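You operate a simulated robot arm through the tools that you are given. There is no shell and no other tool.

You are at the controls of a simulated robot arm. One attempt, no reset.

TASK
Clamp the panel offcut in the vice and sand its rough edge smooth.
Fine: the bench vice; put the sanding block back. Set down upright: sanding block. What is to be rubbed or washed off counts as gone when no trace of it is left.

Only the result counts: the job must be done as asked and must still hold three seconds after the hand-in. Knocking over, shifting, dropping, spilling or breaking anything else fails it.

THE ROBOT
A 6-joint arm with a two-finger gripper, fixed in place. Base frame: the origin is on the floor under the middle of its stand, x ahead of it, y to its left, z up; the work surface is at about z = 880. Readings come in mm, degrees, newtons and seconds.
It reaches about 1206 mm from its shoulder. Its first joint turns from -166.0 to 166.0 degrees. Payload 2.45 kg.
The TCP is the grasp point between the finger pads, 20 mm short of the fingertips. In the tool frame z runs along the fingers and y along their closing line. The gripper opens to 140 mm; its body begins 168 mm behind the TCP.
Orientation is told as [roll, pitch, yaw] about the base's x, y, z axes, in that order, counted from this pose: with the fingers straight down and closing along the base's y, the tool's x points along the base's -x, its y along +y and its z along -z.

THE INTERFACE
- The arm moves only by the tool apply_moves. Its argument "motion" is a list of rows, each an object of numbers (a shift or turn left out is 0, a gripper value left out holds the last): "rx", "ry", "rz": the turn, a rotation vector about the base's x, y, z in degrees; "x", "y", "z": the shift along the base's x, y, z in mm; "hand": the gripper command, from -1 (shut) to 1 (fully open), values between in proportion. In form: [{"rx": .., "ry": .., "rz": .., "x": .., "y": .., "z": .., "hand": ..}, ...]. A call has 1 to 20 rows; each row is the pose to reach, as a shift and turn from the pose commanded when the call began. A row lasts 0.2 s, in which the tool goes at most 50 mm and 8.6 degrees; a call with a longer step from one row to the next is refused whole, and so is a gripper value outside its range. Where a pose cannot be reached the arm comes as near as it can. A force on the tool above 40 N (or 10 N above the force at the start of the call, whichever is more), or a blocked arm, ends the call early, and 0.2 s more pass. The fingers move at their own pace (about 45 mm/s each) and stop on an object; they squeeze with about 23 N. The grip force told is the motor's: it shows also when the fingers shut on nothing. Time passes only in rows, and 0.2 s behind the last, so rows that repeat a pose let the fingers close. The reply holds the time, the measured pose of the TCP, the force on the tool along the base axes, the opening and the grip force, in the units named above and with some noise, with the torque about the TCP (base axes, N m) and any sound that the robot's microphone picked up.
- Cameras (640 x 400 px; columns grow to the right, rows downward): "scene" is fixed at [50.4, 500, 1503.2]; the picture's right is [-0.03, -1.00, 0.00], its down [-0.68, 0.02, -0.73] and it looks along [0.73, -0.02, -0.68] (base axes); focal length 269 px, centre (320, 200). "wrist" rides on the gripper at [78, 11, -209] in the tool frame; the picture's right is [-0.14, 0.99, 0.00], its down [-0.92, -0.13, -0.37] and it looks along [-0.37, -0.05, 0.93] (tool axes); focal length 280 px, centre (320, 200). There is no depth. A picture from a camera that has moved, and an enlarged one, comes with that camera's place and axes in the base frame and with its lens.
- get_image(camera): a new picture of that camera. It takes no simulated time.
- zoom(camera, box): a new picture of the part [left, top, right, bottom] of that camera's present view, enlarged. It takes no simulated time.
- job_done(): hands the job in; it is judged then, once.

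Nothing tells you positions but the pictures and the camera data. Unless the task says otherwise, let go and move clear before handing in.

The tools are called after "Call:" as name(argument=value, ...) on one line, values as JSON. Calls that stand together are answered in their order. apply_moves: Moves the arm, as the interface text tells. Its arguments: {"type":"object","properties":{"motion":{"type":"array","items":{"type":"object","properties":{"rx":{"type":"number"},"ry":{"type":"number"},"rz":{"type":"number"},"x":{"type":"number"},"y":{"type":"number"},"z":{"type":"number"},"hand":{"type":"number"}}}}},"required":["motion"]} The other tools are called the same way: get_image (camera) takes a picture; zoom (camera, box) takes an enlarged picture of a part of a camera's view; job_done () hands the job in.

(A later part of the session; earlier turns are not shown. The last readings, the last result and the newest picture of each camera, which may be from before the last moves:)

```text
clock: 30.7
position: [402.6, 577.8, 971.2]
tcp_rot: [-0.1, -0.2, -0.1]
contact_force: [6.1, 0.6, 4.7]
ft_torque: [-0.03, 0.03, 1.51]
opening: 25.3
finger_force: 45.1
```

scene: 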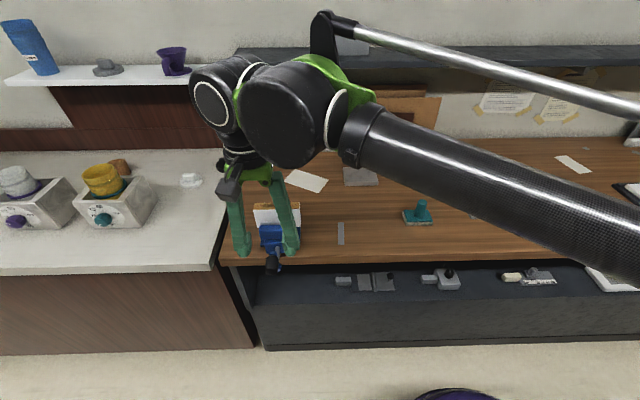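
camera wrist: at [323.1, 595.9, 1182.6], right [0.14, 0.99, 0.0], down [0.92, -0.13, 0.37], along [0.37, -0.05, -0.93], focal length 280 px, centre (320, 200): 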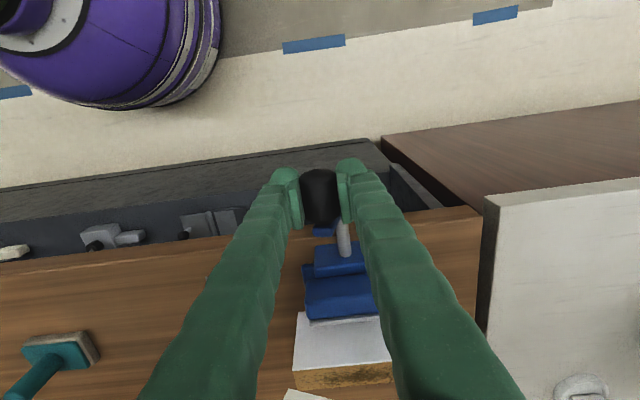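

Call:
apply_moves(motion=[{"y": -2.1, "z": -0.8, "x": 0.3}, {"y": -4.1, "z": -2.0, "x": 0.3}, {"y": -6.0, "z": -3.2, "x": 0.5}, {"y": -8.3, "z": -4.8, "x": 0.5}, {"y": -10.5, "z": -6.5, "x": 0.7}, {"y": -12.6, "z": -8.3, "x": 0.8}, {"y": -14.6, "z": -10.2, "x": 0.8}, {"y": -16.5, "z": -12.2, "x": 1}, {"y": -16.5, "z": -12.2, "x": 1}])

Call:
get_image(camera="wrist")

Call:
zoom(camera="scene", box=[230, 195, 330, 285])

```text
clock: 32.7
position: [401.6, 559.4, 959.5]
tcp_rot: [0.0, -0.1, 0.0]
contact_force: [6.2, -9.6, 11.3]
ft_torque: [0.03, 0.02, 1.52]
opening: 25.3
finger_force: 45.0
```

```text
taken
camera wrist: at [324.3, 571.4, 1167.9], right [0.14, 0.99, 0.0], down [0.92, -0.13, 0.37], along [0.37, -0.05, -0.93], focal length 280 px, centre (320, 200)
```

wrist: 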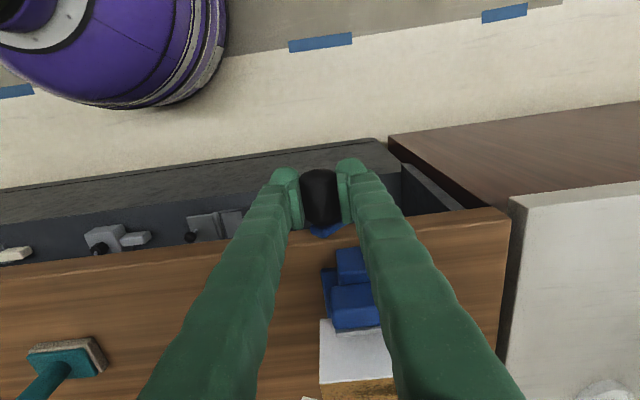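

```text
4.44 times, centred on (280, 240) of scene
camera zoom: at [50.4, 500.0, 1503.2], right [-0.03, -1.0, 0.0], down [-0.68, 0.02, -0.73], along [0.73, -0.02, -0.68], focal length 1197 px, centre (498, 22)
```

zoom: 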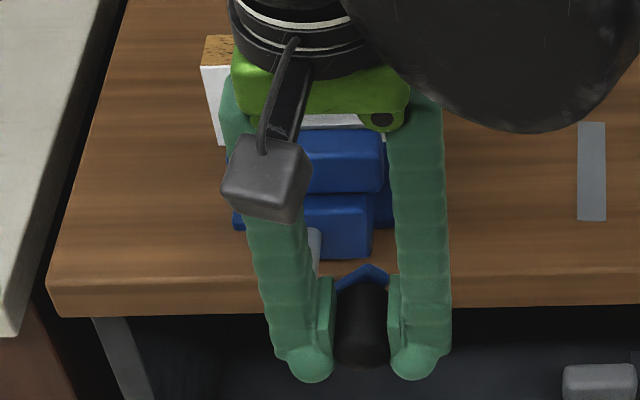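

Call:
zoom(camera="scene", box=[250, 195, 314, 275])

Call:
zoom(camera="wrist", box=[290, 160, 410, 260])

```text
5.00 times, centred on (282, 235) of scene
camera zoom: at [50.4, 500.0, 1503.2], right [-0.03, -1.0, 0.0], down [-0.68, 0.02, -0.73], along [0.73, -0.02, -0.68], focal length 1346 px, centre (510, 25)
```

zoom: 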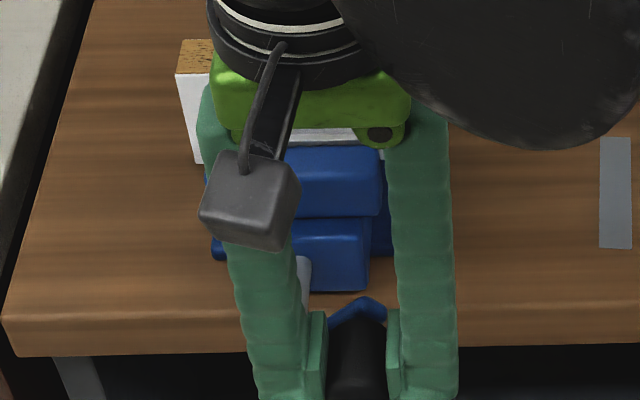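

```text
4.00 times, centred on (350, 210) of wrist
camera zoom: at [324.3, 571.4, 1167.9], right [0.14, 0.99, 0.0], down [0.92, -0.13, 0.37], along [0.37, -0.05, -0.93], focal length 1122 px, centre (200, 160)
```

zoom: 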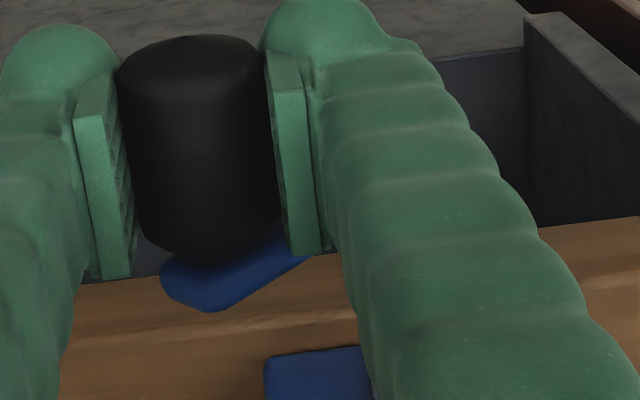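

The force readings fit a crank radius of 55.2, and the jaw seems to have crept towards closed. I'll keep turning along that refined circle and follow slightly in x.

Call:
apply_moves(motion=[{"y": -3.2, "z": -2.4, "x": 0.1}, {"y": -5.6, "z": -5.5, "x": 0.2}, {"y": -7.7, "z": -8.6, "x": 0.3}, {"y": -9.6, "z": -12.0, "x": 0.4}, {"y": -11.3, "z": -15.4, "x": 0.5}, {"y": -12.8, "z": -19.0, "x": 0.6}, {"y": -14.0, "z": -22.7, "x": 0.7}, {"y": -14.9, "z": -26.4, "x": 0.8}, {"y": -15.6, "z": -30.2, "x": 0.9}, {"y": -16.0, "z": -34.0, "x": 1.0}, {"y": -16.1, "z": -37.9, "x": 1.1}, {"y": -16.1, "z": -37.9, "x": 1.1}])

Call:
zoom(camera="scene", box=[250, 195, 314, 275])

Call:
get_image(camera="wrist")

```text
clock: 35.3
position: [404.2, 544.5, 921.8]
tcp_rot: [-0.1, 0.0, -0.1]
contact_force: [16.9, 7.5, 1.8]
ft_torque: [0.0, 0.05, 1.54]
opening: 25.5
finger_force: 44.8
```

```text
5.00 times, centred on (282, 235) of scene
camera zoom: at [50.4, 500.0, 1503.2], right [-0.03, -1.0, 0.0], down [-0.68, 0.02, -0.73], along [0.73, -0.02, -0.68], focal length 1346 px, centre (510, 25)
```

zoom: 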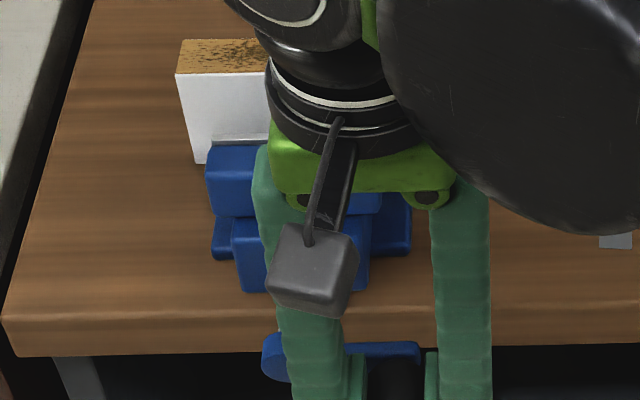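

```text
taken
camera wrist: at [325.8, 556.0, 1130.4], right [0.14, 0.99, 0.0], down [0.92, -0.13, 0.37], along [0.37, -0.05, -0.93], focal length 280 px, centre (320, 200)
```

wrist: 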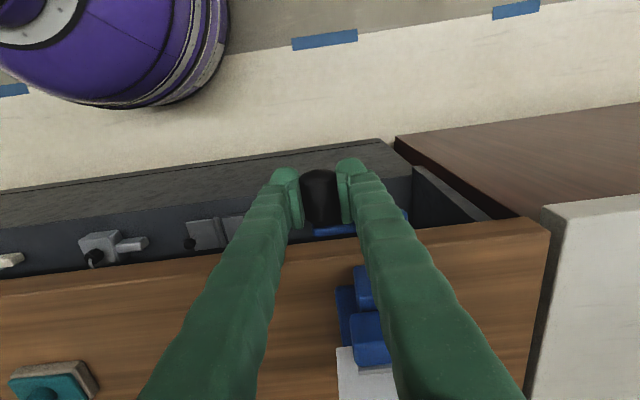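

The jaw has moved about 3 mm in a quarter turn and the handle is drawing in along +x, so clockwise closes it. That gives roughly 12 mm per turn, so about 1.8 turns are left. I'll continue.

Call:
apply_moves(motion=[{"y": 0.4, "z": -3.8, "x": 0.4}, {"y": 0.8, "z": -7.6, "x": 0.8}, {"y": 1.5, "z": -11.4, "x": 1.1}, {"y": 2.4, "z": -15.1, "x": 1.3}, {"y": 3.6, "z": -18.8, "x": 1.4}, {"y": 5.0, "z": -22.3, "x": 1.5}, {"y": 6.7, "z": -25.8, "x": 1.7}, {"y": 8.6, "z": -29.1, "x": 1.8}, {"y": 10.8, "z": -32.3, "x": 1.9}, {"y": 13.1, "z": -35.3, "x": 2.1}, {"y": 13.1, "z": -35.3, "x": 2.1}])

```text
clock: 37.7
position: [405.3, 557.7, 885.5]
tcp_rot: [-0.1, 0.0, -0.1]
contact_force: [4.2, -12.5, -8.4]
ft_torque: [0.0, 0.03, 1.54]
opening: 25.4
finger_force: 44.9
```

Call:
apply_moves(motion=[{"y": 1.8, "z": -3.2, "x": 0.2}, {"y": 4.5, "z": -6.0, "x": 0.3}, {"y": 7.4, "z": -8.6, "x": 0.5}, {"y": 10.5, "z": -11.0, "x": 0.6}, {"y": 13.8, "z": -13.2, "x": 0.8}, {"y": 17.2, "z": -15.2, "x": 0.9}, {"y": 20.7, "z": -16.9, "x": 1.0}, {"y": 24.3, "z": -18.4, "x": 1.2}, {"y": 28.1, "z": -19.6, "x": 1.3}, {"y": 31.9, "z": -20.6, "x": 1.4}, {"y": 35.8, "z": -21.3, "x": 1.6}, {"y": 39.7, "z": -21.7, "x": 1.7}, {"y": 43.6, "z": -21.8, "x": 1.9}, {"y": 43.6, "z": -21.8, "x": 1.9}])

Call:
zoom(camera="scene", box=[250, 195, 314, 275])

Call:
get_image(camera="wrist")

```text
clock: 39.7
position: [407.5, 584.2, 868.1]
tcp_rot: [-0.1, -0.1, 0.0]
contact_force: [2.1, 3.4, 8.2]
ft_torque: [0.01, 0.03, 1.05]
opening: 25.5
finger_force: 45.8
stopped in row 9: the force on the tool passed its limit at 44 N (the readings are from after the stop); the commanded pose is now the measured one
```

```text
5.00 times, centred on (282, 235) of scene
camera zoom: at [50.4, 500.0, 1503.2], right [-0.03, -1.0, 0.0], down [-0.68, 0.02, -0.73], along [0.73, -0.02, -0.68], focal length 1346 px, centre (510, 25)
```

zoom: 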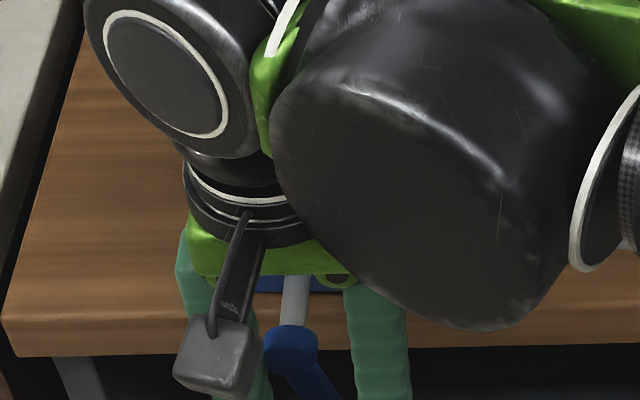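

```text
taken
camera wrist: at [328.9, 595.1, 1076.7], right [0.14, 0.99, 0.0], down [0.92, -0.13, 0.37], along [0.37, -0.05, -0.93], focal length 280 px, centre (320, 200)
```

wrist: 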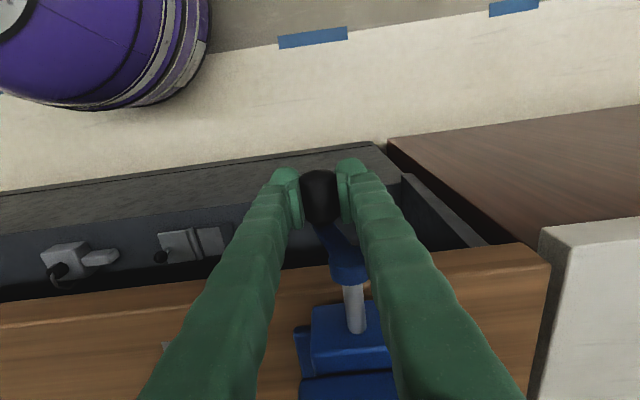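

Call:
zoom(camera="wrist", box=[260, 150, 420, 300])

Call:
zoom(camera="scene", box=[270, 240, 340, 300])

```text
2.67 times, centred on (340, 225) of wrist
camera zoom: at [328.9, 595.1, 1076.7], right [0.14, 0.99, 0.0], down [0.92, -0.13, 0.37], along [0.37, -0.05, -0.93], focal length 748 px, centre (267, 133)
```

zoom: 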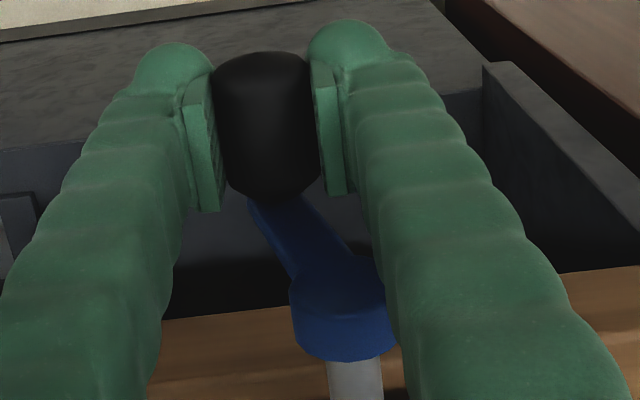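

```text
6.67 times, centred on (305, 270) of scene
camera zoom: at [50.4, 500.0, 1503.2], right [-0.03, -1.0, 0.0], down [-0.68, 0.02, -0.73], along [0.73, -0.02, -0.68], focal length 1795 px, centre (420, -267)
```

zoom: 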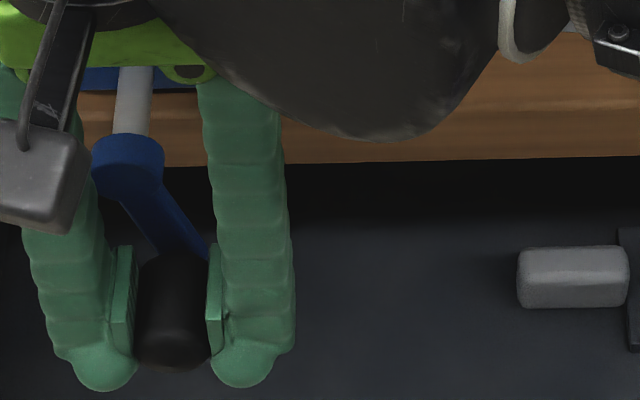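

The tool stopped because my arc ran slightly too wide near the bottom, and the +y finger is also close to the hub. I'll open a little, shift 9 mm towards the free end of the grip and take hold again.

Call:
apply_moves(motion=[{"hand": -0.5}, {"hand": -0.45}, {"hand": -0.45}, {"x": -4, "z": 0.4}, {"x": -9, "z": 0.4}, {"x": -9, "z": 0.4}, {"x": -9, "z": 0.4, "hand": -0.7}, {"x": -9, "z": 0.4, "hand": -0.7}, {"x": -9, "z": 0.4, "hand": -0.7}])

Call:
zoom(camera="wrist", box=[260, 150, 420, 300])

Call:
zoom(camera="scene", box=[250, 225, 330, 305])

```text
clock: 41.7
position: [398.1, 585.2, 867.4]
tcp_rot: [0.0, -0.1, 0.0]
contact_force: [0.2, -2.6, -2.3]
ft_torque: [0.01, 0.08, 0.61]
opening: 25.4
finger_force: 44.0
```

```text
2.67 times, centred on (340, 225) of wrist
camera zoom: at [319.7, 595.9, 1076.7], right [0.14, 0.99, 0.0], down [0.92, -0.13, 0.37], along [0.37, -0.05, -0.93], focal length 748 px, centre (267, 133)
```

zoom: 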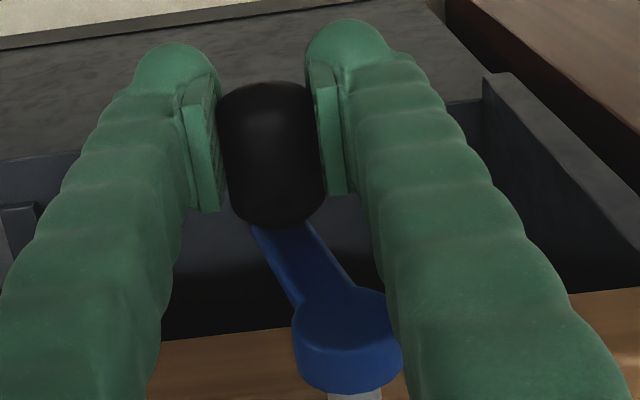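

```text
5.00 times, centred on (290, 265) of scene
camera zoom: at [50.4, 500.0, 1503.2], right [-0.03, -1.0, 0.0], down [-0.68, 0.02, -0.73], along [0.73, -0.02, -0.68], focal length 1346 px, centre (470, -125)
```

zoom: 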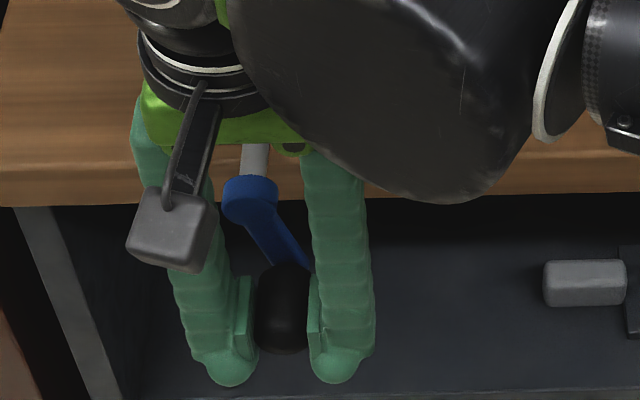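

Call:
apply_moves(motion=[{"y": 4.2, "z": -0.9, "x": 0.1}, {"y": 8.0, "z": -1.4, "x": 0.3}, {"y": 11.8, "z": -1.7, "x": 0.4}, {"y": 15.7, "z": -1.7, "x": 0.5}, {"y": 19.5, "z": -1.4, "x": 0.7}, {"y": 23.3, "z": -0.9, "x": 0.8}, {"y": 23.3, "z": -0.9, "x": 0.8}])

```text
clock: 43.3
position: [398.8, 607.0, 865.4]
tcp_rot: [0.0, -0.1, -0.1]
contact_force: [0.4, -0.7, -9.0]
ft_torque: [0.0, 0.17, 0.67]
opening: 25.5
finger_force: 45.0
```

Call:
apply_moves(motion=[{"y": 3.8, "z": 0.5, "x": 0.1}, {"y": 7.5, "z": 1.6, "x": 0.3}, {"y": 11.1, "z": 2.9, "x": 0.4}, {"y": 14.6, "z": 4.5, "x": 0.5}, {"y": 18.1, "z": 6.4, "x": 0.7}, {"y": 21.4, "z": 8.4, "x": 0.8}, {"y": 24.6, "z": 10.7, "x": 0.9}, {"y": 27.6, "z": 13.2, "x": 1.1}, {"y": 30.4, "z": 15.8, "x": 1.2}, {"y": 30.4, "z": 15.8, "x": 1.2}])

```text
clock: 45.5
position: [400.6, 639.5, 883.1]
tcp_rot: [-0.2, -0.1, 0.0]
contact_force: [-3.1, 17.1, -18.0]
ft_torque: [0.04, 0.24, 0.76]
opening: 25.5
finger_force: 45.1
```

Call:
apply_moves(motion=[{"y": 3.1, "z": 2.6, "x": 0.1}, {"y": 5.5, "z": 5.7, "x": 0.2}, {"y": 7.7, "z": 8.9, "x": 0.3}, {"y": 9.6, "z": 12.3, "x": 0.4}, {"y": 11.4, "z": 15.8, "x": 0.5}, {"y": 12.8, "z": 19.4, "x": 0.6}, {"y": 14.0, "z": 23.2, "x": 0.7}, {"y": 15.0, "z": 27.0, "x": 0.8}, {"y": 15.7, "z": 30.8, "x": 0.9}, {"y": 16.1, "z": 34.7, "x": 1.0}, {"y": 16.1, "z": 34.7, "x": 1.0}])

Call:
zoom(camera="scene", box=[250, 195, 314, 275])

Call:
get_image(camera="wrist")

```text
clock: 47.9
position: [401.1, 654.9, 916.8]
tcp_rot: [-0.1, -0.2, -0.1]
contact_force: [18.1, 21.6, -4.4]
ft_torque: [0.02, 0.06, 0.88]
opening: 25.5
finger_force: 45.3
```

```text
5.00 times, centred on (282, 235) of scene
camera zoom: at [50.4, 500.0, 1503.2], right [-0.03, -1.0, 0.0], down [-0.68, 0.02, -0.73], along [0.73, -0.02, -0.68], focal length 1346 px, centre (510, 25)
```

zoom: 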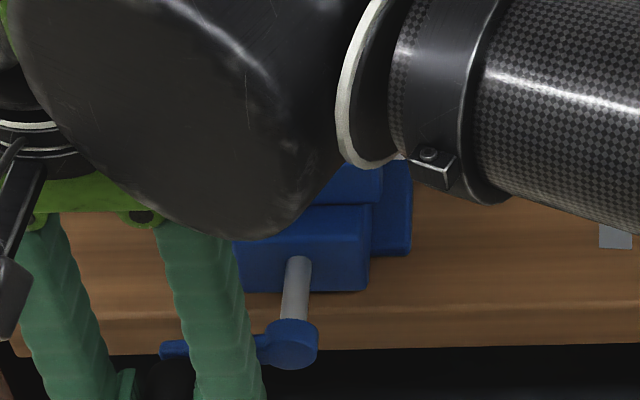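

```text
taken
camera wrist: at [323.3, 665.7, 1125.9], right [0.14, 0.99, 0.0], down [0.92, -0.13, 0.37], along [0.37, -0.05, -0.93], focal length 280 px, centre (320, 200)
```

wrist: 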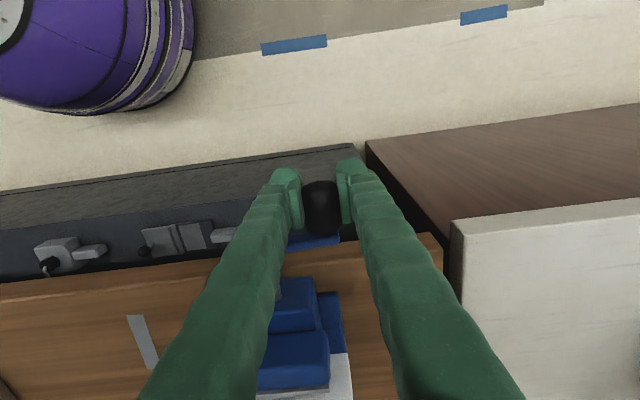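

Call:
apply_moves(motion=[{"y": 1.2, "z": 3.8, "x": 0.5}, {"y": 1.0, "z": 7.7, "x": 0.9}, {"y": 0.6, "z": 11.6, "x": 1.2}, {"y": -0.1, "z": 15.4, "x": 1.4}, {"y": -1.1, "z": 19.2, "x": 1.6}, {"y": -2.3, "z": 22.9, "x": 1.7}, {"y": -3.8, "z": 26.5, "x": 1.9}, {"y": -5.6, "z": 30.0, "x": 2.0}, {"y": -7.6, "z": 33.3, "x": 2.2}, {"y": -9.8, "z": 36.5, "x": 2.3}, {"y": -12.2, "z": 39.6, "x": 2.4}, {"y": -12.2, "z": 39.6, "x": 2.4}])

```text
clock: 50.5
position: [404.8, 642.0, 956.4]
tcp_rot: [0.0, 0.0, -0.1]
contact_force: [0.0, -6.3, -8.6]
ft_torque: [0.03, 0.18, 0.64]
opening: 25.6
finger_force: 45.4
```

Call:
apply_moves(motion=[{"y": -2.9, "z": 2.6, "x": 0.1}, {"y": -5.7, "z": 5.3, "x": 0.3}, {"y": -8.7, "z": 7.7, "x": 0.4}, {"y": -11.9, "z": 10.0, "x": 0.6}, {"y": -15.2, "z": 12.0, "x": 0.7}, {"y": -18.6, "z": 13.8, "x": 0.8}, {"y": -22.2, "z": 15.3, "x": 1.0}, {"y": -25.8, "z": 16.6, "x": 1.1}, {"y": -29.5, "z": 17.7, "x": 1.2}, {"y": -33.3, "z": 18.4, "x": 1.4}, {"y": -37.2, "z": 18.9, "x": 1.5}, {"y": -41.0, "z": 19.2, "x": 1.6}, {"y": -41.0, "z": 19.2, "x": 1.6}])

Call:
zoom(camera="scene", box=[250, 195, 314, 275])

Call:
get_image(camera="wrist")

```text
clock: 53.3
position: [404.9, 600.9, 975.9]
tcp_rot: [0.0, -0.2, -0.1]
contact_force: [3.5, 2.9, 11.3]
ft_torque: [0.0, -0.04, 0.7]
opening: 25.5
finger_force: 44.8
```

```text
5.00 times, centred on (282, 235) of scene
camera zoom: at [50.4, 500.0, 1503.2], right [-0.03, -1.0, 0.0], down [-0.68, 0.02, -0.73], along [0.73, -0.02, -0.68], focal length 1346 px, centre (510, 25)
```

zoom: 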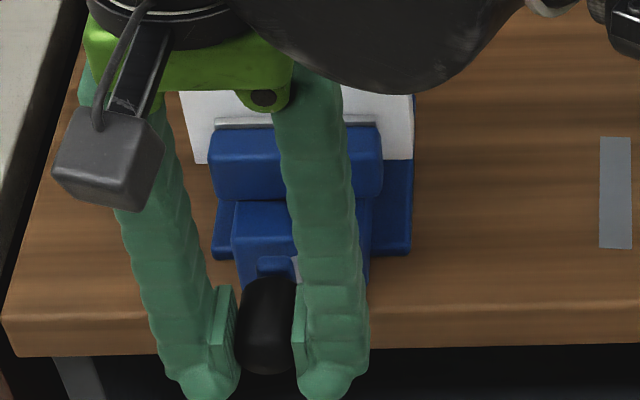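

```text
taken
camera wrist: at [327.4, 611.8, 1185.2], right [0.14, 0.99, 0.0], down [0.92, -0.13, 0.37], along [0.37, -0.05, -0.93], focal length 280 px, centre (320, 200)
```

wrist: 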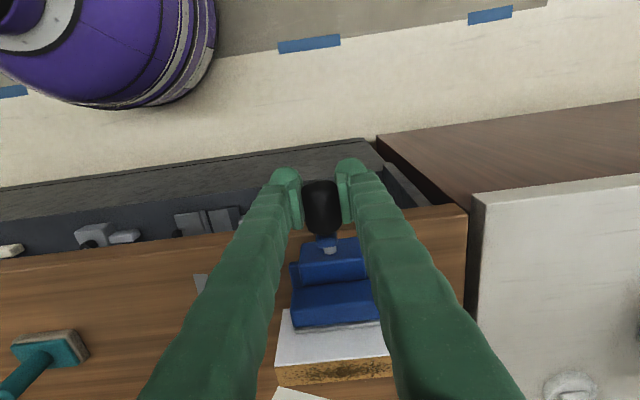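

One full turn is done. The front jaw has advanced about 12 mm, and roughly one more turn should clamp the offcut. I'll carry on round.

Call:
apply_moves(motion=[{"y": -3.9, "z": 0.3, "x": 0.2}, {"y": -7.8, "z": 0, "x": 0.3}, {"y": -11.7, "z": -0.5, "x": 0.5}, {"y": -15.5, "z": -1.4, "x": 0.6}, {"y": -19.2, "z": -2.5, "x": 0.8}, {"y": -22.9, "z": -3.9, "x": 0.9}, {"y": -26.4, "z": -5.5, "x": 1.1}, {"y": -29.9, "z": -7.3, "x": 1.2}, {"y": -33.2, "z": -9.4, "x": 1.3}, {"y": -36.3, "z": -11.8, "x": 1.5}, {"y": -39.3, "z": -14.3, "x": 1.6}, {"y": -42.0, "z": -17.0, "x": 1.7}, {"y": -44.6, "z": -19.9, "x": 1.9}, {"y": -47.0, "z": -23.0, "x": 2.0}, {"y": -47.0, "z": -23.0, "x": 2.0}])

```text
clock: 56.5
position: [407.8, 554.2, 952.8]
tcp_rot: [0.1, -0.1, -0.1]
contact_force: [11.8, 6.0, -1.6]
ft_torque: [0.02, 0.0, 0.8]
opening: 25.3
finger_force: 45.1
```

Call:
apply_moves(motion=[{"y": -1.9, "z": -3.4, "x": 0.4}, {"y": -3.8, "z": -6.8, "x": 0.7}, {"y": -5.5, "z": -10.3, "x": 0.9}, {"y": -6.9, "z": -13.9, "x": 1.1}, {"y": -8.1, "z": -17.6, "x": 1.2}, {"y": -9.0, "z": -21.4, "x": 1.4}, {"y": -9.6, "z": -25.2, "x": 1.5}, {"y": -10.0, "z": -29.1, "x": 1.6}, {"y": -10.1, "z": -33.0, "x": 1.8}, {"y": -9.9, "z": -36.9, "x": 1.9}, {"y": -9.5, "z": -40.7, "x": 2.0}, {"y": -8.8, "z": -44.5, "x": 2.2}, {"y": -7.8, "z": -48.3, "x": 2.3}, {"y": -6.6, "z": -52.0, "x": 2.4}, {"y": -6.6, "z": -52.0, "x": 2.4}])

Call:
zoom(camera="scene", box=[250, 195, 314, 275])

```text
clock: 59.0
position: [409.4, 544.8, 911.8]
tcp_rot: [0.2, 0.0, 0.1]
contact_force: [-5.2, 15.9, 15.2]
ft_torque: [0.04, 0.05, -0.37]
opening: 25.3
finger_force: 44.6
stopped in row 12: the force on the tool passed its limit at 42 N (the readings are from after the stop); the commanded pose is now the measured one
```

```text
5.00 times, centred on (282, 235) of scene
camera zoom: at [50.4, 500.0, 1503.2], right [-0.03, -1.0, 0.0], down [-0.68, 0.02, -0.73], along [0.73, -0.02, -0.68], focal length 1346 px, centre (510, 25)
```

zoom: 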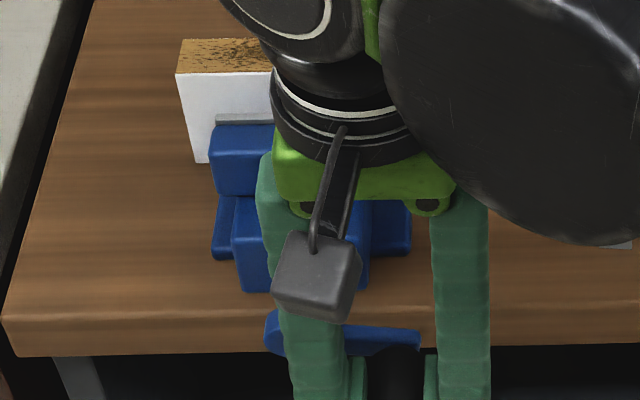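

Call:
get_image(camera="wrist")

Call:
zoom(camera="scene", box=[262, 198, 292, 228])

```text
taken
camera wrist: at [330.2, 556.0, 1120.9], right [0.14, 0.99, 0.0], down [0.92, -0.13, 0.37], along [0.37, -0.05, -0.93], focal length 280 px, centre (320, 200)
```

wrist: 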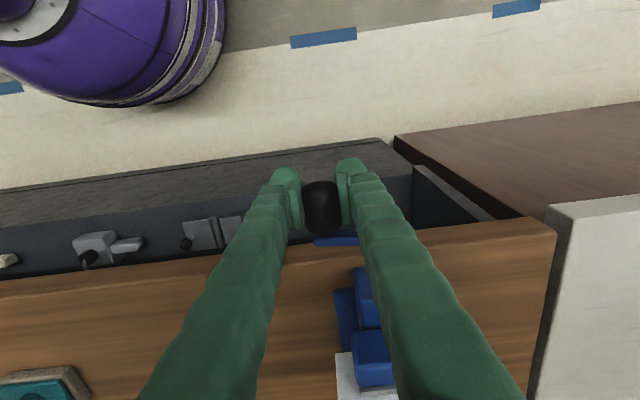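

```text
13.33 times, centred on (277, 213) of scene
camera zoom: at [50.4, 500.0, 1503.2], right [-0.03, -1.0, 0.0], down [-0.68, 0.02, -0.73], along [0.73, -0.02, -0.68], focal length 3590 px, centre (893, 27)
```

zoom: 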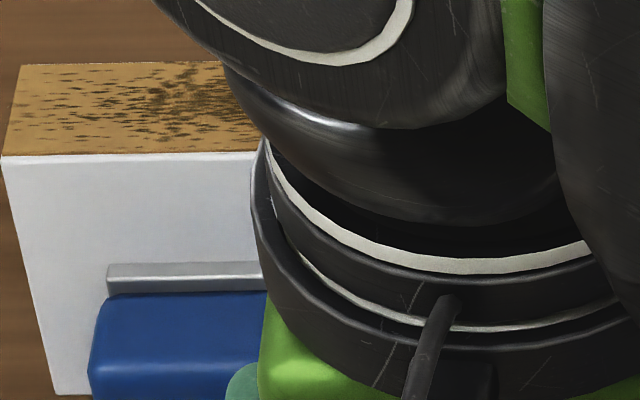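

The front jaw now touches the offcut, the offcut touches the rear jaw, and the crank resists firmly, so it's clamping. I'll tighten a little more within the force limit.

Call:
apply_moves(motion=[{"z": -0.4, "y": 0.3}, {"z": -0.8, "y": 0.5}, {"z": -1.0, "y": 0.7}, {"z": -1.0, "y": 0.7}])

```text
clock: 60.0
position: [408.0, 546.9, 909.5]
tcp_rot: [0.1, 0.0, 0.0]
contact_force: [7.0, 28.8, 19.2]
ft_torque: [-0.02, -0.19, 0.69]
opening: 25.2
finger_force: 44.6
```

Call:
apply_moves(motion=[{"y": 0.6}, {"y": 1.2}, {"y": 1.3, "z": -0.5}, {"y": 1.4, "z": -1.0}, {"y": 1.4, "z": -1.0}])

```text
clock: 61.2
position: [408.4, 545.8, 908.9]
tcp_rot: [0.1, 0.0, 0.0]
contact_force: [1.9, 7.7, 13.9]
ft_torque: [0.0, -0.06, 0.73]
opening: 25.5
finger_force: 44.9
```

Call:
apply_moves(motion=[{"y": 0.3, "z": -0.7}, {"y": 0.6, "z": -1.4}, {"y": 0.9, "z": -2.1}, {"y": 1.2, "z": -2.8}, {"y": 1.2, "z": -2.8}])

Call:
zoom(camera="scene", box=[262, 198, 292, 228])

```text
clock: 62.4
position: [408.4, 545.5, 906.1]
tcp_rot: [0.0, -0.1, -0.1]
contact_force: [-10.4, -24.5, 4.6]
ft_torque: [-0.03, 0.07, 0.42]
opening: 25.3
finger_force: 44.9
```

```text
13.33 times, centred on (277, 213) of scene
camera zoom: at [50.4, 500.0, 1503.2], right [-0.03, -1.0, 0.0], down [-0.68, 0.02, -0.73], along [0.73, -0.02, -0.68], focal length 3590 px, centre (893, 27)
```

zoom: 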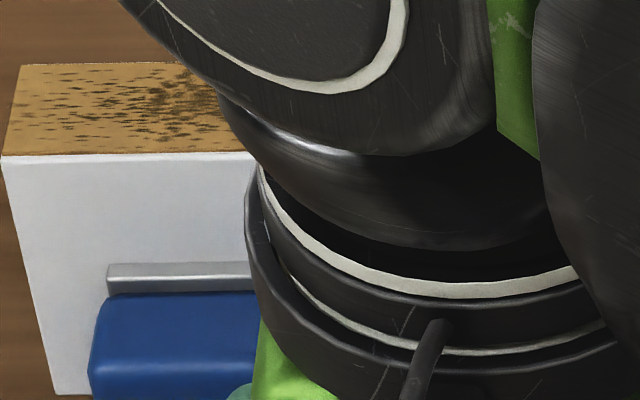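

Call:
apply_moves(motion=[{"y": -1.0, "z": -0.5}, {"y": -0.8, "z": -2.0}, {"y": -0.3, "z": -3.7}, {"y": 0.4, "z": -5.5}, {"y": 1.1, "z": -7.3}, {"y": 1.1, "z": -7.3}])

Call:
zoom(camera="scene", box=[250, 195, 314, 275])

```text
clock: 63.8
position: [409.4, 550.0, 899.4]
tcp_rot: [0.0, -0.1, 0.0]
contact_force: [-17.2, -2.9, 14.3]
ft_torque: [0.03, -0.02, -0.57]
opening: 25.4
finger_force: 44.9
```

```text
5.00 times, centred on (282, 235) of scene
camera zoom: at [50.4, 500.0, 1503.2], right [-0.03, -1.0, 0.0], down [-0.68, 0.02, -0.73], along [0.73, -0.02, -0.68], focal length 1346 px, centre (510, 25)
```

zoom: 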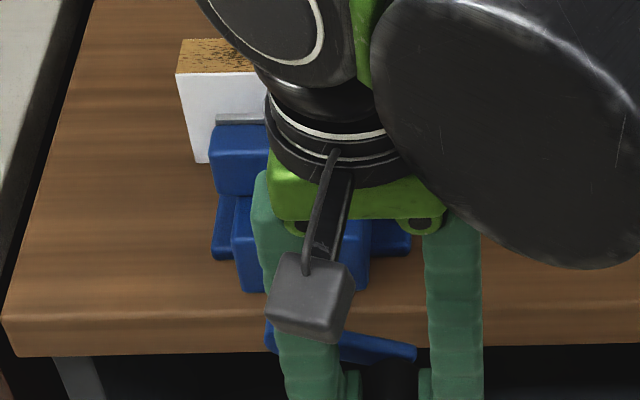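

Call:
apply_moves(motion=[{"x": -0.4, "y": 0.4, "z": -0.9}, {"x": -0.8, "y": 0.8, "z": -1.8}, {"x": -0.9, "y": 1.3, "z": -2.7}, {"x": -0.9, "y": 1.7, "z": -3.6}, {"x": -0.9, "y": 1.7, "z": -3.6}])

```text
clock: 65.0
position: [409.3, 550.0, 895.8]
tcp_rot: [0.1, -0.1, 0.0]
contact_force: [-8.4, 0.3, 18.9]
ft_torque: [0.02, -0.19, 0.66]
opening: 25.4
finger_force: 45.1
```

Call:
apply_moves(motion=[{"x": -0.2, "y": 0.9, "z": -1.7}, {"x": -0.3, "y": 1.9, "z": -3.4}, {"x": -0.3, "y": 2.9, "z": -5.1}, {"x": -0.3, "y": 4.0, "z": -6.7}, {"x": -0.3, "y": 4.0, "z": -6.7}])

```text
clock: 66.2
position: [408.5, 554.0, 890.2]
tcp_rot: [0.1, 0.0, -0.1]
contact_force: [11.2, -4.1, 18.9]
ft_torque: [-0.03, -0.19, 0.66]
opening: 25.7
finger_force: 45.1
```

Call:
zoom(camera="scene", box=[262, 198, 292, 228])

Call:
get_image(camera="wrist")

```text
13.33 times, centred on (277, 213) of scene
camera zoom: at [50.4, 500.0, 1503.2], right [-0.03, -1.0, 0.0], down [-0.68, 0.02, -0.73], along [0.73, -0.02, -0.68], focal length 3590 px, centre (893, 27)
```

zoom: 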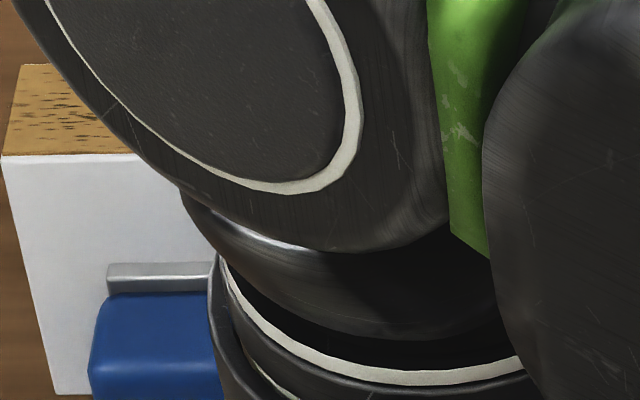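

```text
taken
camera wrist: at [330.4, 565.0, 1098.8], right [0.14, 0.99, 0.0], down [0.92, -0.13, 0.37], along [0.37, -0.05, -0.93], focal length 280 px, centre (320, 200)
```

wrist: 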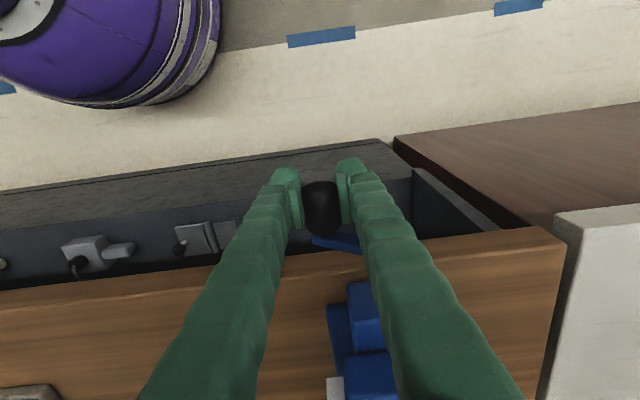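

Call:
apply_moves(motion=[{"x": 0.2, "y": 1.2, "z": -1.6}, {"x": 0.4, "y": 2.4, "z": -3.1}, {"x": 0.5, "y": 3.6, "z": -4.6}, {"x": 0.5, "y": 4.9, "z": -6.0}, {"x": 0.5, "y": 6.3, "z": -7.4}, {"x": 0.5, "y": 7.7, "z": -8.8}, {"x": 0.5, "y": 7.7, "z": -8.8}])

```text
clock: 67.8
position: [409.4, 561.3, 880.2]
tcp_rot: [0.1, -0.1, -0.2]
contact_force: [18.0, -12.4, 19.3]
ft_torque: [0.0, -0.17, 0.65]
opening: 25.5
finger_force: 45.7
```

Call:
zoom(camera="scene", box=[262, 198, 292, 228])

Call:
zoom(camera="scene", box=[250, 225, 330, 305])

```text
13.33 times, centred on (277, 213) of scene
camera zoom: at [50.4, 500.0, 1503.2], right [-0.03, -1.0, 0.0], down [-0.68, 0.02, -0.73], along [0.73, -0.02, -0.68], focal length 3590 px, centre (893, 27)
```

zoom: 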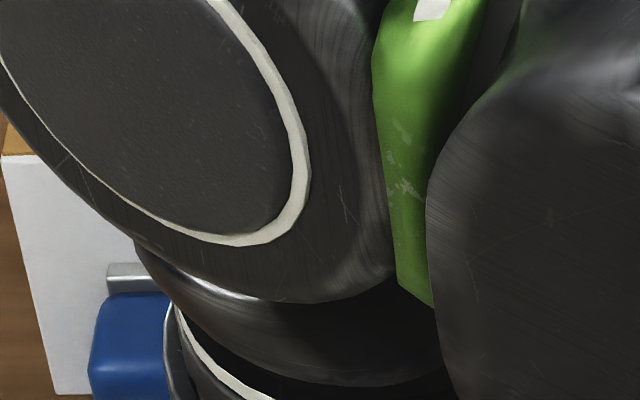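

```text
5.00 times, centred on (290, 265) of scene
camera zoom: at [50.4, 500.0, 1503.2], right [-0.03, -1.0, 0.0], down [-0.68, 0.02, -0.73], along [0.73, -0.02, -0.68], focal length 1346 px, centre (470, -125)
```

zoom: 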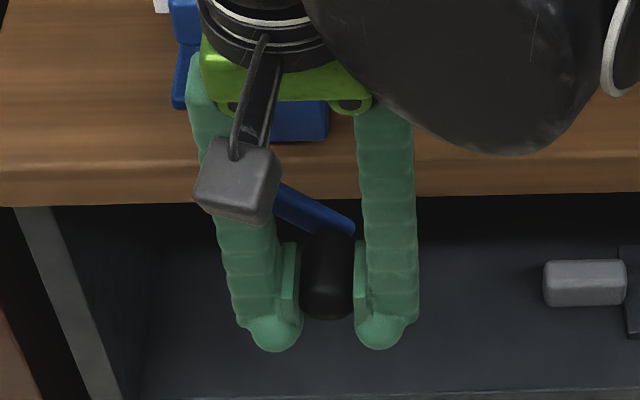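

Call:
apply_moves(motion=[{"x": 0.4, "y": 1.0, "z": -0.8}, {"x": 0.8, "y": 1.9, "z": -1.7}, {"x": 0.8, "y": 2.9, "z": -2.5}, {"x": 0.8, "y": 4.4, "z": -3.7}, {"x": 0.8, "y": 6.0, "z": -4.9}, {"x": 0.8, "y": 6.0, "z": -4.9}])

```text
clock: 69.2
position: [408.4, 565.9, 875.6]
tcp_rot: [0.2, -0.1, 0.0]
contact_force: [3.7, -18.3, 14.8]
ft_torque: [0.02, -0.06, 0.55]
opening: 25.1
finger_force: 45.0
```

The crank resists at about 24 N and the jaw no longer advances, so the offcut is clamped. I'll let go of the handle, back off and check that it holds.

Call:
apply_moves(motion=[{"hand": -0.5}, {"hand": -0.4}, {"hand": -0.4}, {"x": -8, "hand": -0.35}, {"x": -20, "z": 5}, {"x": -30, "z": 30}, {"x": -35, "z": 70}, {"x": -35, "z": 115}, {"x": -35, "z": 160}, {"x": -35, "z": 205}, {"x": -35, "z": 250}, {"x": -35, "y": -40, "z": 270}, {"x": -35, "y": -80, "z": 270}])

Call:
get_image(camera="wrist")

Call:
get_image(camera="scene")

Call:
zoom(camera="scene", box=[250, 195, 314, 275])

```text
clock: 70.3
position: [400.9, 566.1, 876.5]
tcp_rot: [-0.1, -0.3, 0.0]
contact_force: [21.3, -25.8, 4.4]
ft_torque: [0.4, 0.32, 0.48]
opening: 60.1
finger_force: 11.3
stopped in row 5: the force on the tool passed its limit at 47 N (the readings are from after the stop); the commanded pose is now the measured one
```

```text
taken
camera wrist: at [321.3, 576.9, 1086.1], right [0.14, 0.99, 0.0], down [0.92, -0.13, 0.37], along [0.37, -0.05, -0.93], focal length 280 px, centre (320, 200)
```

wrist: 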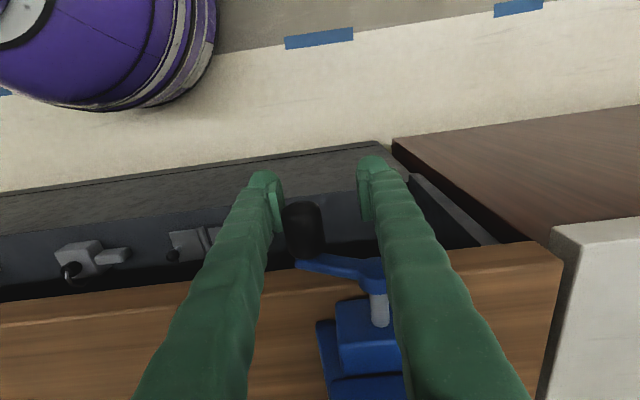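

```text
taken
```

scene: 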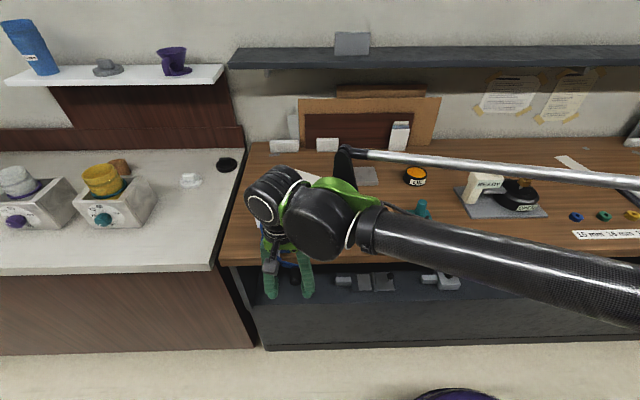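

```text
5.00 times, centred on (282, 235) of scene
camera zoom: at [50.4, 500.0, 1503.2], right [-0.03, -1.0, 0.0], down [-0.68, 0.02, -0.73], along [0.73, -0.02, -0.68], focal length 1346 px, centre (510, 25)
```

zoom: 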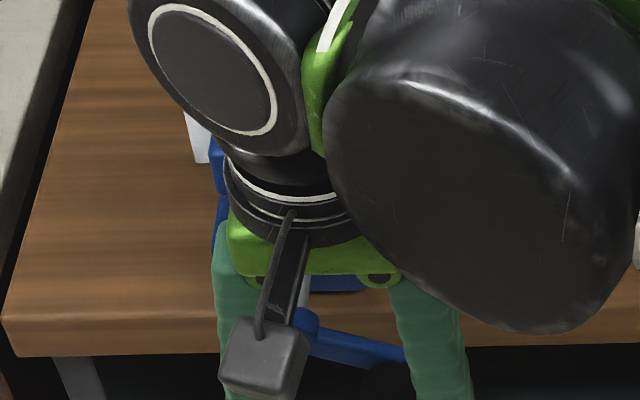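

The crank sprang back a little when released and is leaning on the −y finger. I'll open wider and back straight out along −x before rising.

Call:
apply_moves(motion=[{"hand": 0.1}, {"hand": 0.2}, {"hand": 0.2}, {"x": -6}, {"x": -15}, {"x": -30}, {"x": -45}, {"x": -55}, {"x": -55}])

Call:
get_image(camera="wrist")

Call:
zoom(camera="scene", box=[250, 225, 330, 305])

```text
clock: 72.3
position: [342.7, 567.0, 877.6]
tcp_rot: [0.0, -0.3, 0.0]
contact_force: [-1.2, -0.6, -0.2]
ft_torque: [0.03, 0.01, -0.03]
opening: 84.0
finger_force: 0.0
```

```text
taken
camera wrist: at [263.6, 577.8, 1086.4], right [0.14, 0.99, 0.0], down [0.92, -0.13, 0.37], along [0.37, -0.05, -0.93], focal length 280 px, centre (320, 200)
```

wrist: 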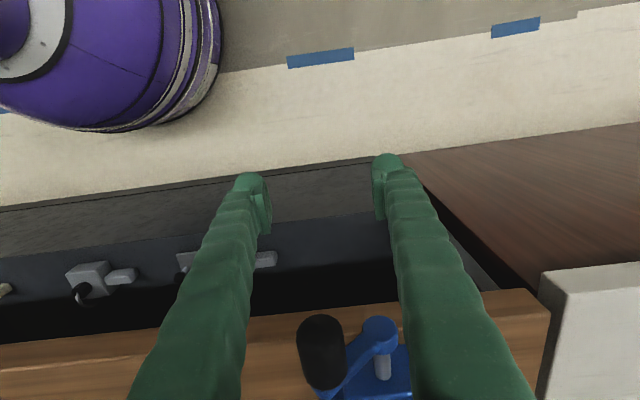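

```text
5.00 times, centred on (290, 265) of scene
camera zoom: at [50.4, 500.0, 1503.2], right [-0.03, -1.0, 0.0], down [-0.68, 0.02, -0.73], along [0.73, -0.02, -0.68], focal length 1346 px, centre (470, -125)
```

zoom: 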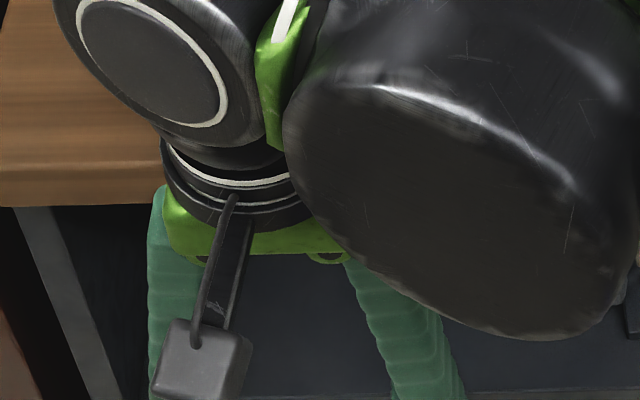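

Call:
apply_moves(motion=[{"z": 45}, {"z": 90}, {"z": 135}, {"z": 180}, {"z": 225, "x": 20}, {"z": 260, "x": 50}, {"z": 290, "x": 80}, {"z": 300, "x": 110}, {"z": 300, "x": 130}, {"z": 300, "x": 130}])

Call:
get_image(camera="wrist")

Call:
zoom(camera="scene", box=[250, 195, 314, 275])

```text
clock: 74.5
position: [474.8, 564.5, 1173.2]
tcp_rot: [0.0, -0.2, -0.1]
contact_force: [-0.1, 0.5, -0.2]
ft_torque: [0.01, -0.02, -0.01]
opening: 84.0
finger_force: 0.0
```

```text
taken
camera wrist: at [395.9, 575.0, 1383.1], right [0.14, 0.99, 0.0], down [0.92, -0.13, 0.37], along [0.37, -0.05, -0.93], focal length 280 px, centre (320, 200)
```

wrist: 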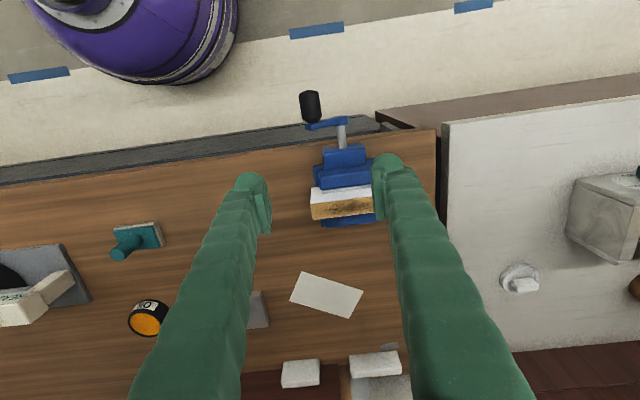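

```text
5.00 times, centred on (282, 235) of scene
camera zoom: at [50.4, 500.0, 1503.2], right [-0.03, -1.0, 0.0], down [-0.68, 0.02, -0.73], along [0.73, -0.02, -0.68], focal length 1346 px, centre (510, 25)
```

zoom: 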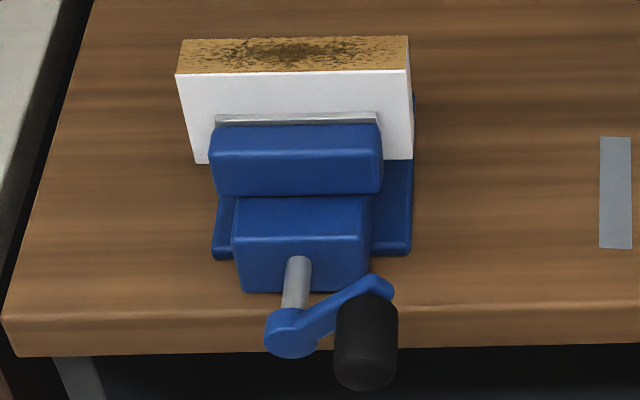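

Call:
zoom(camera="scene", box=[262, 198, 292, 228])

Call:
zoom(camera="wrist", box=[290, 80, 400, 235])

Call:
zoom(camera="scene", box=[254, 238, 302, 283])

```text
13.33 times, centred on (277, 213) of scene
camera zoom: at [50.4, 500.0, 1503.2], right [-0.03, -1.0, 0.0], down [-0.68, 0.02, -0.73], along [0.73, -0.02, -0.68], focal length 3590 px, centre (893, 27)
```

zoom: 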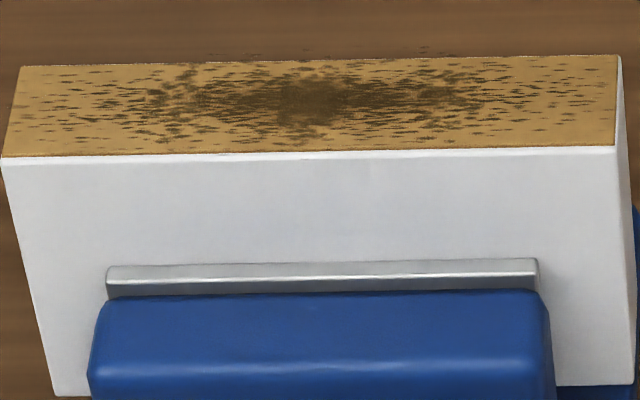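

```text
2.58 times, centred on (345, 158) of wrist
camera zoom: at [395.9, 575.0, 1383.1], right [0.14, 0.99, 0.0], down [0.92, -0.13, 0.37], along [0.37, -0.05, -0.93], focal length 724 px, centre (256, 310)
```

zoom: 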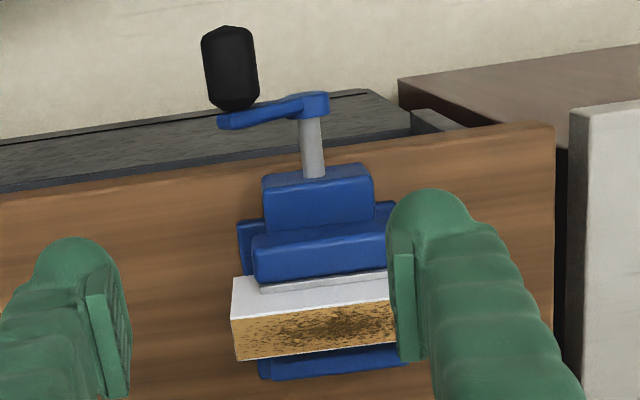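

```text
8.89 times, centred on (278, 260) of scene
camera zoom: at [50.4, 500.0, 1503.2], right [-0.03, -1.0, 0.0], down [-0.68, 0.02, -0.73], along [0.73, -0.02, -0.68], focal length 2393 px, centre (693, -338)
```

zoom: 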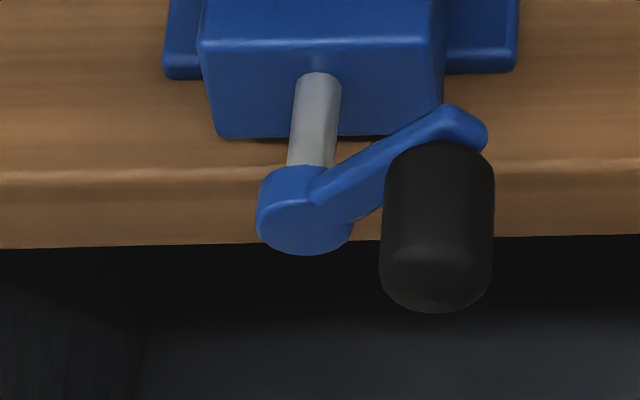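

The crank bounced back to roughly 50°, so the jaw eased off slightly. I'll grip it again, tighten it, and this time unload slowly by hand before letting go so that it doesn't spring back.

Call:
apply_moves(motion=[{"x": -40, "y": -7, "ry": 0.2}, {"x": -69, "y": -7, "z": -20, "ry": 0.2, "hand": 0}, {"x": -69, "y": -7, "z": -65, "ry": 0.2}, {"x": -69, "y": -7, "z": -110, "ry": 0.2}, {"x": -69, "y": -7, "z": -150, "ry": 0.2}, {"x": -69, "y": -7, "z": -150, "ry": 0.2}])

Call:
get_image(camera="wrist")

Call:
zoom(camera="scene", box=[250, 205, 330, 285])

```text
clock: 75.9
position: [403.2, 559.4, 1022.6]
tcp_rot: [0.0, 0.0, 0.0]
contact_force: [0.2, -0.4, -0.3]
ft_torque: [0.02, 0.02, 0.0]
opening: 70.0
finger_force: 0.1
```

```text
taken
camera wrist: at [324.7, 570.9, 1233.1], right [0.14, 0.99, 0.0], down [0.92, -0.13, 0.37], along [0.37, -0.05, -0.93], focal length 280 px, centre (320, 200)
```

wrist: 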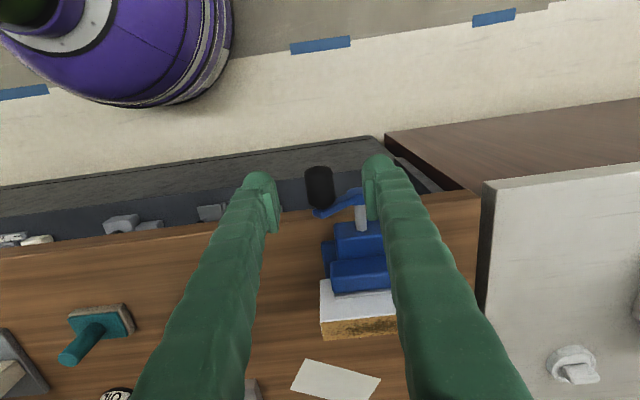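

```text
5.00 times, centred on (290, 245) of scene
camera zoom: at [50.4, 500.0, 1503.2], right [-0.03, -1.0, 0.0], down [-0.68, 0.02, -0.73], along [0.73, -0.02, -0.68], focal length 1346 px, centre (470, -25)
```

zoom: 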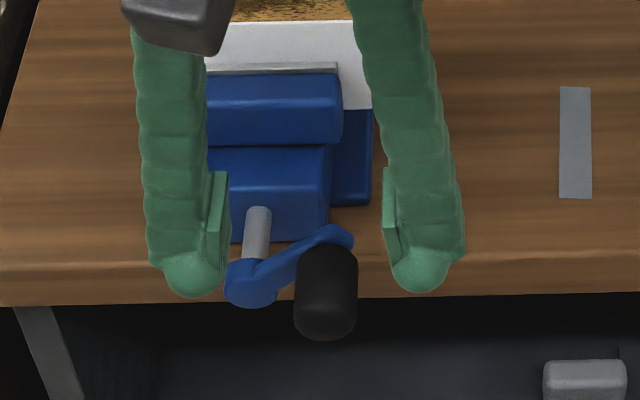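

Call:
apply_moves(motion=[{"x": 2, "z": -35}, {"x": 2, "z": -60}, {"x": 2, "z": -67}, {"x": 2, "z": -67, "hand": -0.2}, {"x": 2, "z": -67, "hand": -0.4}, {"x": 2, "z": -67, "hand": -0.6}, {"x": 2, "z": -67, "hand": -0.7}, {"x": 2, "z": -67, "hand": -0.7}, {"x": 2, "z": -67, "hand": -0.7}])

Call:
zoom(camera="scene", box=[250, 205, 330, 285])

```text
clock: 77.9
position: [404.1, 560.4, 960.4]
tcp_rot: [0.0, 0.0, 0.1]
contact_force: [-1.3, -4.8, 0.3]
ft_torque: [-0.03, -0.01, 0.25]
opening: 25.8
finger_force: 45.1
```

```text
5.00 times, centred on (290, 245) of scene
camera zoom: at [50.4, 500.0, 1503.2], right [-0.03, -1.0, 0.0], down [-0.68, 0.02, -0.73], along [0.73, -0.02, -0.68], focal length 1346 px, centre (470, -25)
```

zoom: 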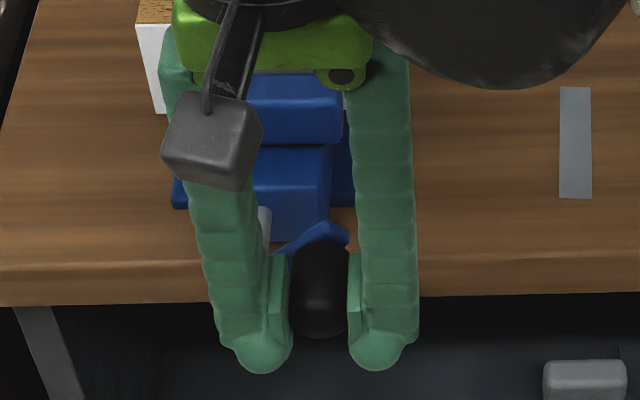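

Call:
apply_moves(motion=[{"y": -1.2, "z": -1.3}, {"y": -2.3, "z": -2.6, "x": 0.1}, {"y": -3.5, "z": -4.1, "x": 0.2}, {"y": -4.7, "z": -5.6, "x": 0.3}, {"y": -5.8, "z": -7.2, "x": 0.3}, {"y": -6.9, "z": -8.9, "x": 0.4}, {"y": -7.9, "z": -10.6, "x": 0.5}, {"y": -8.9, "z": -12.3, "x": 0.5}, {"y": -9.8, "z": -14.0, "x": 0.6}, {"y": -10.6, "z": -15.8, "x": 0.7}, {"y": -11.3, "z": -17.6, "x": 0.7}, {"y": -12.0, "z": -19.4, "x": 0.8}, {"y": -12.0, "z": -19.4, "x": 0.8}])

```text
clock: 80.7
position: [406.5, 549.0, 942.4]
tcp_rot: [-0.1, -0.1, -0.1]
contact_force: [-32.7, -16.2, 8.9]
ft_torque: [-0.02, 0.14, -0.54]
opening: 25.5
finger_force: 45.5
```

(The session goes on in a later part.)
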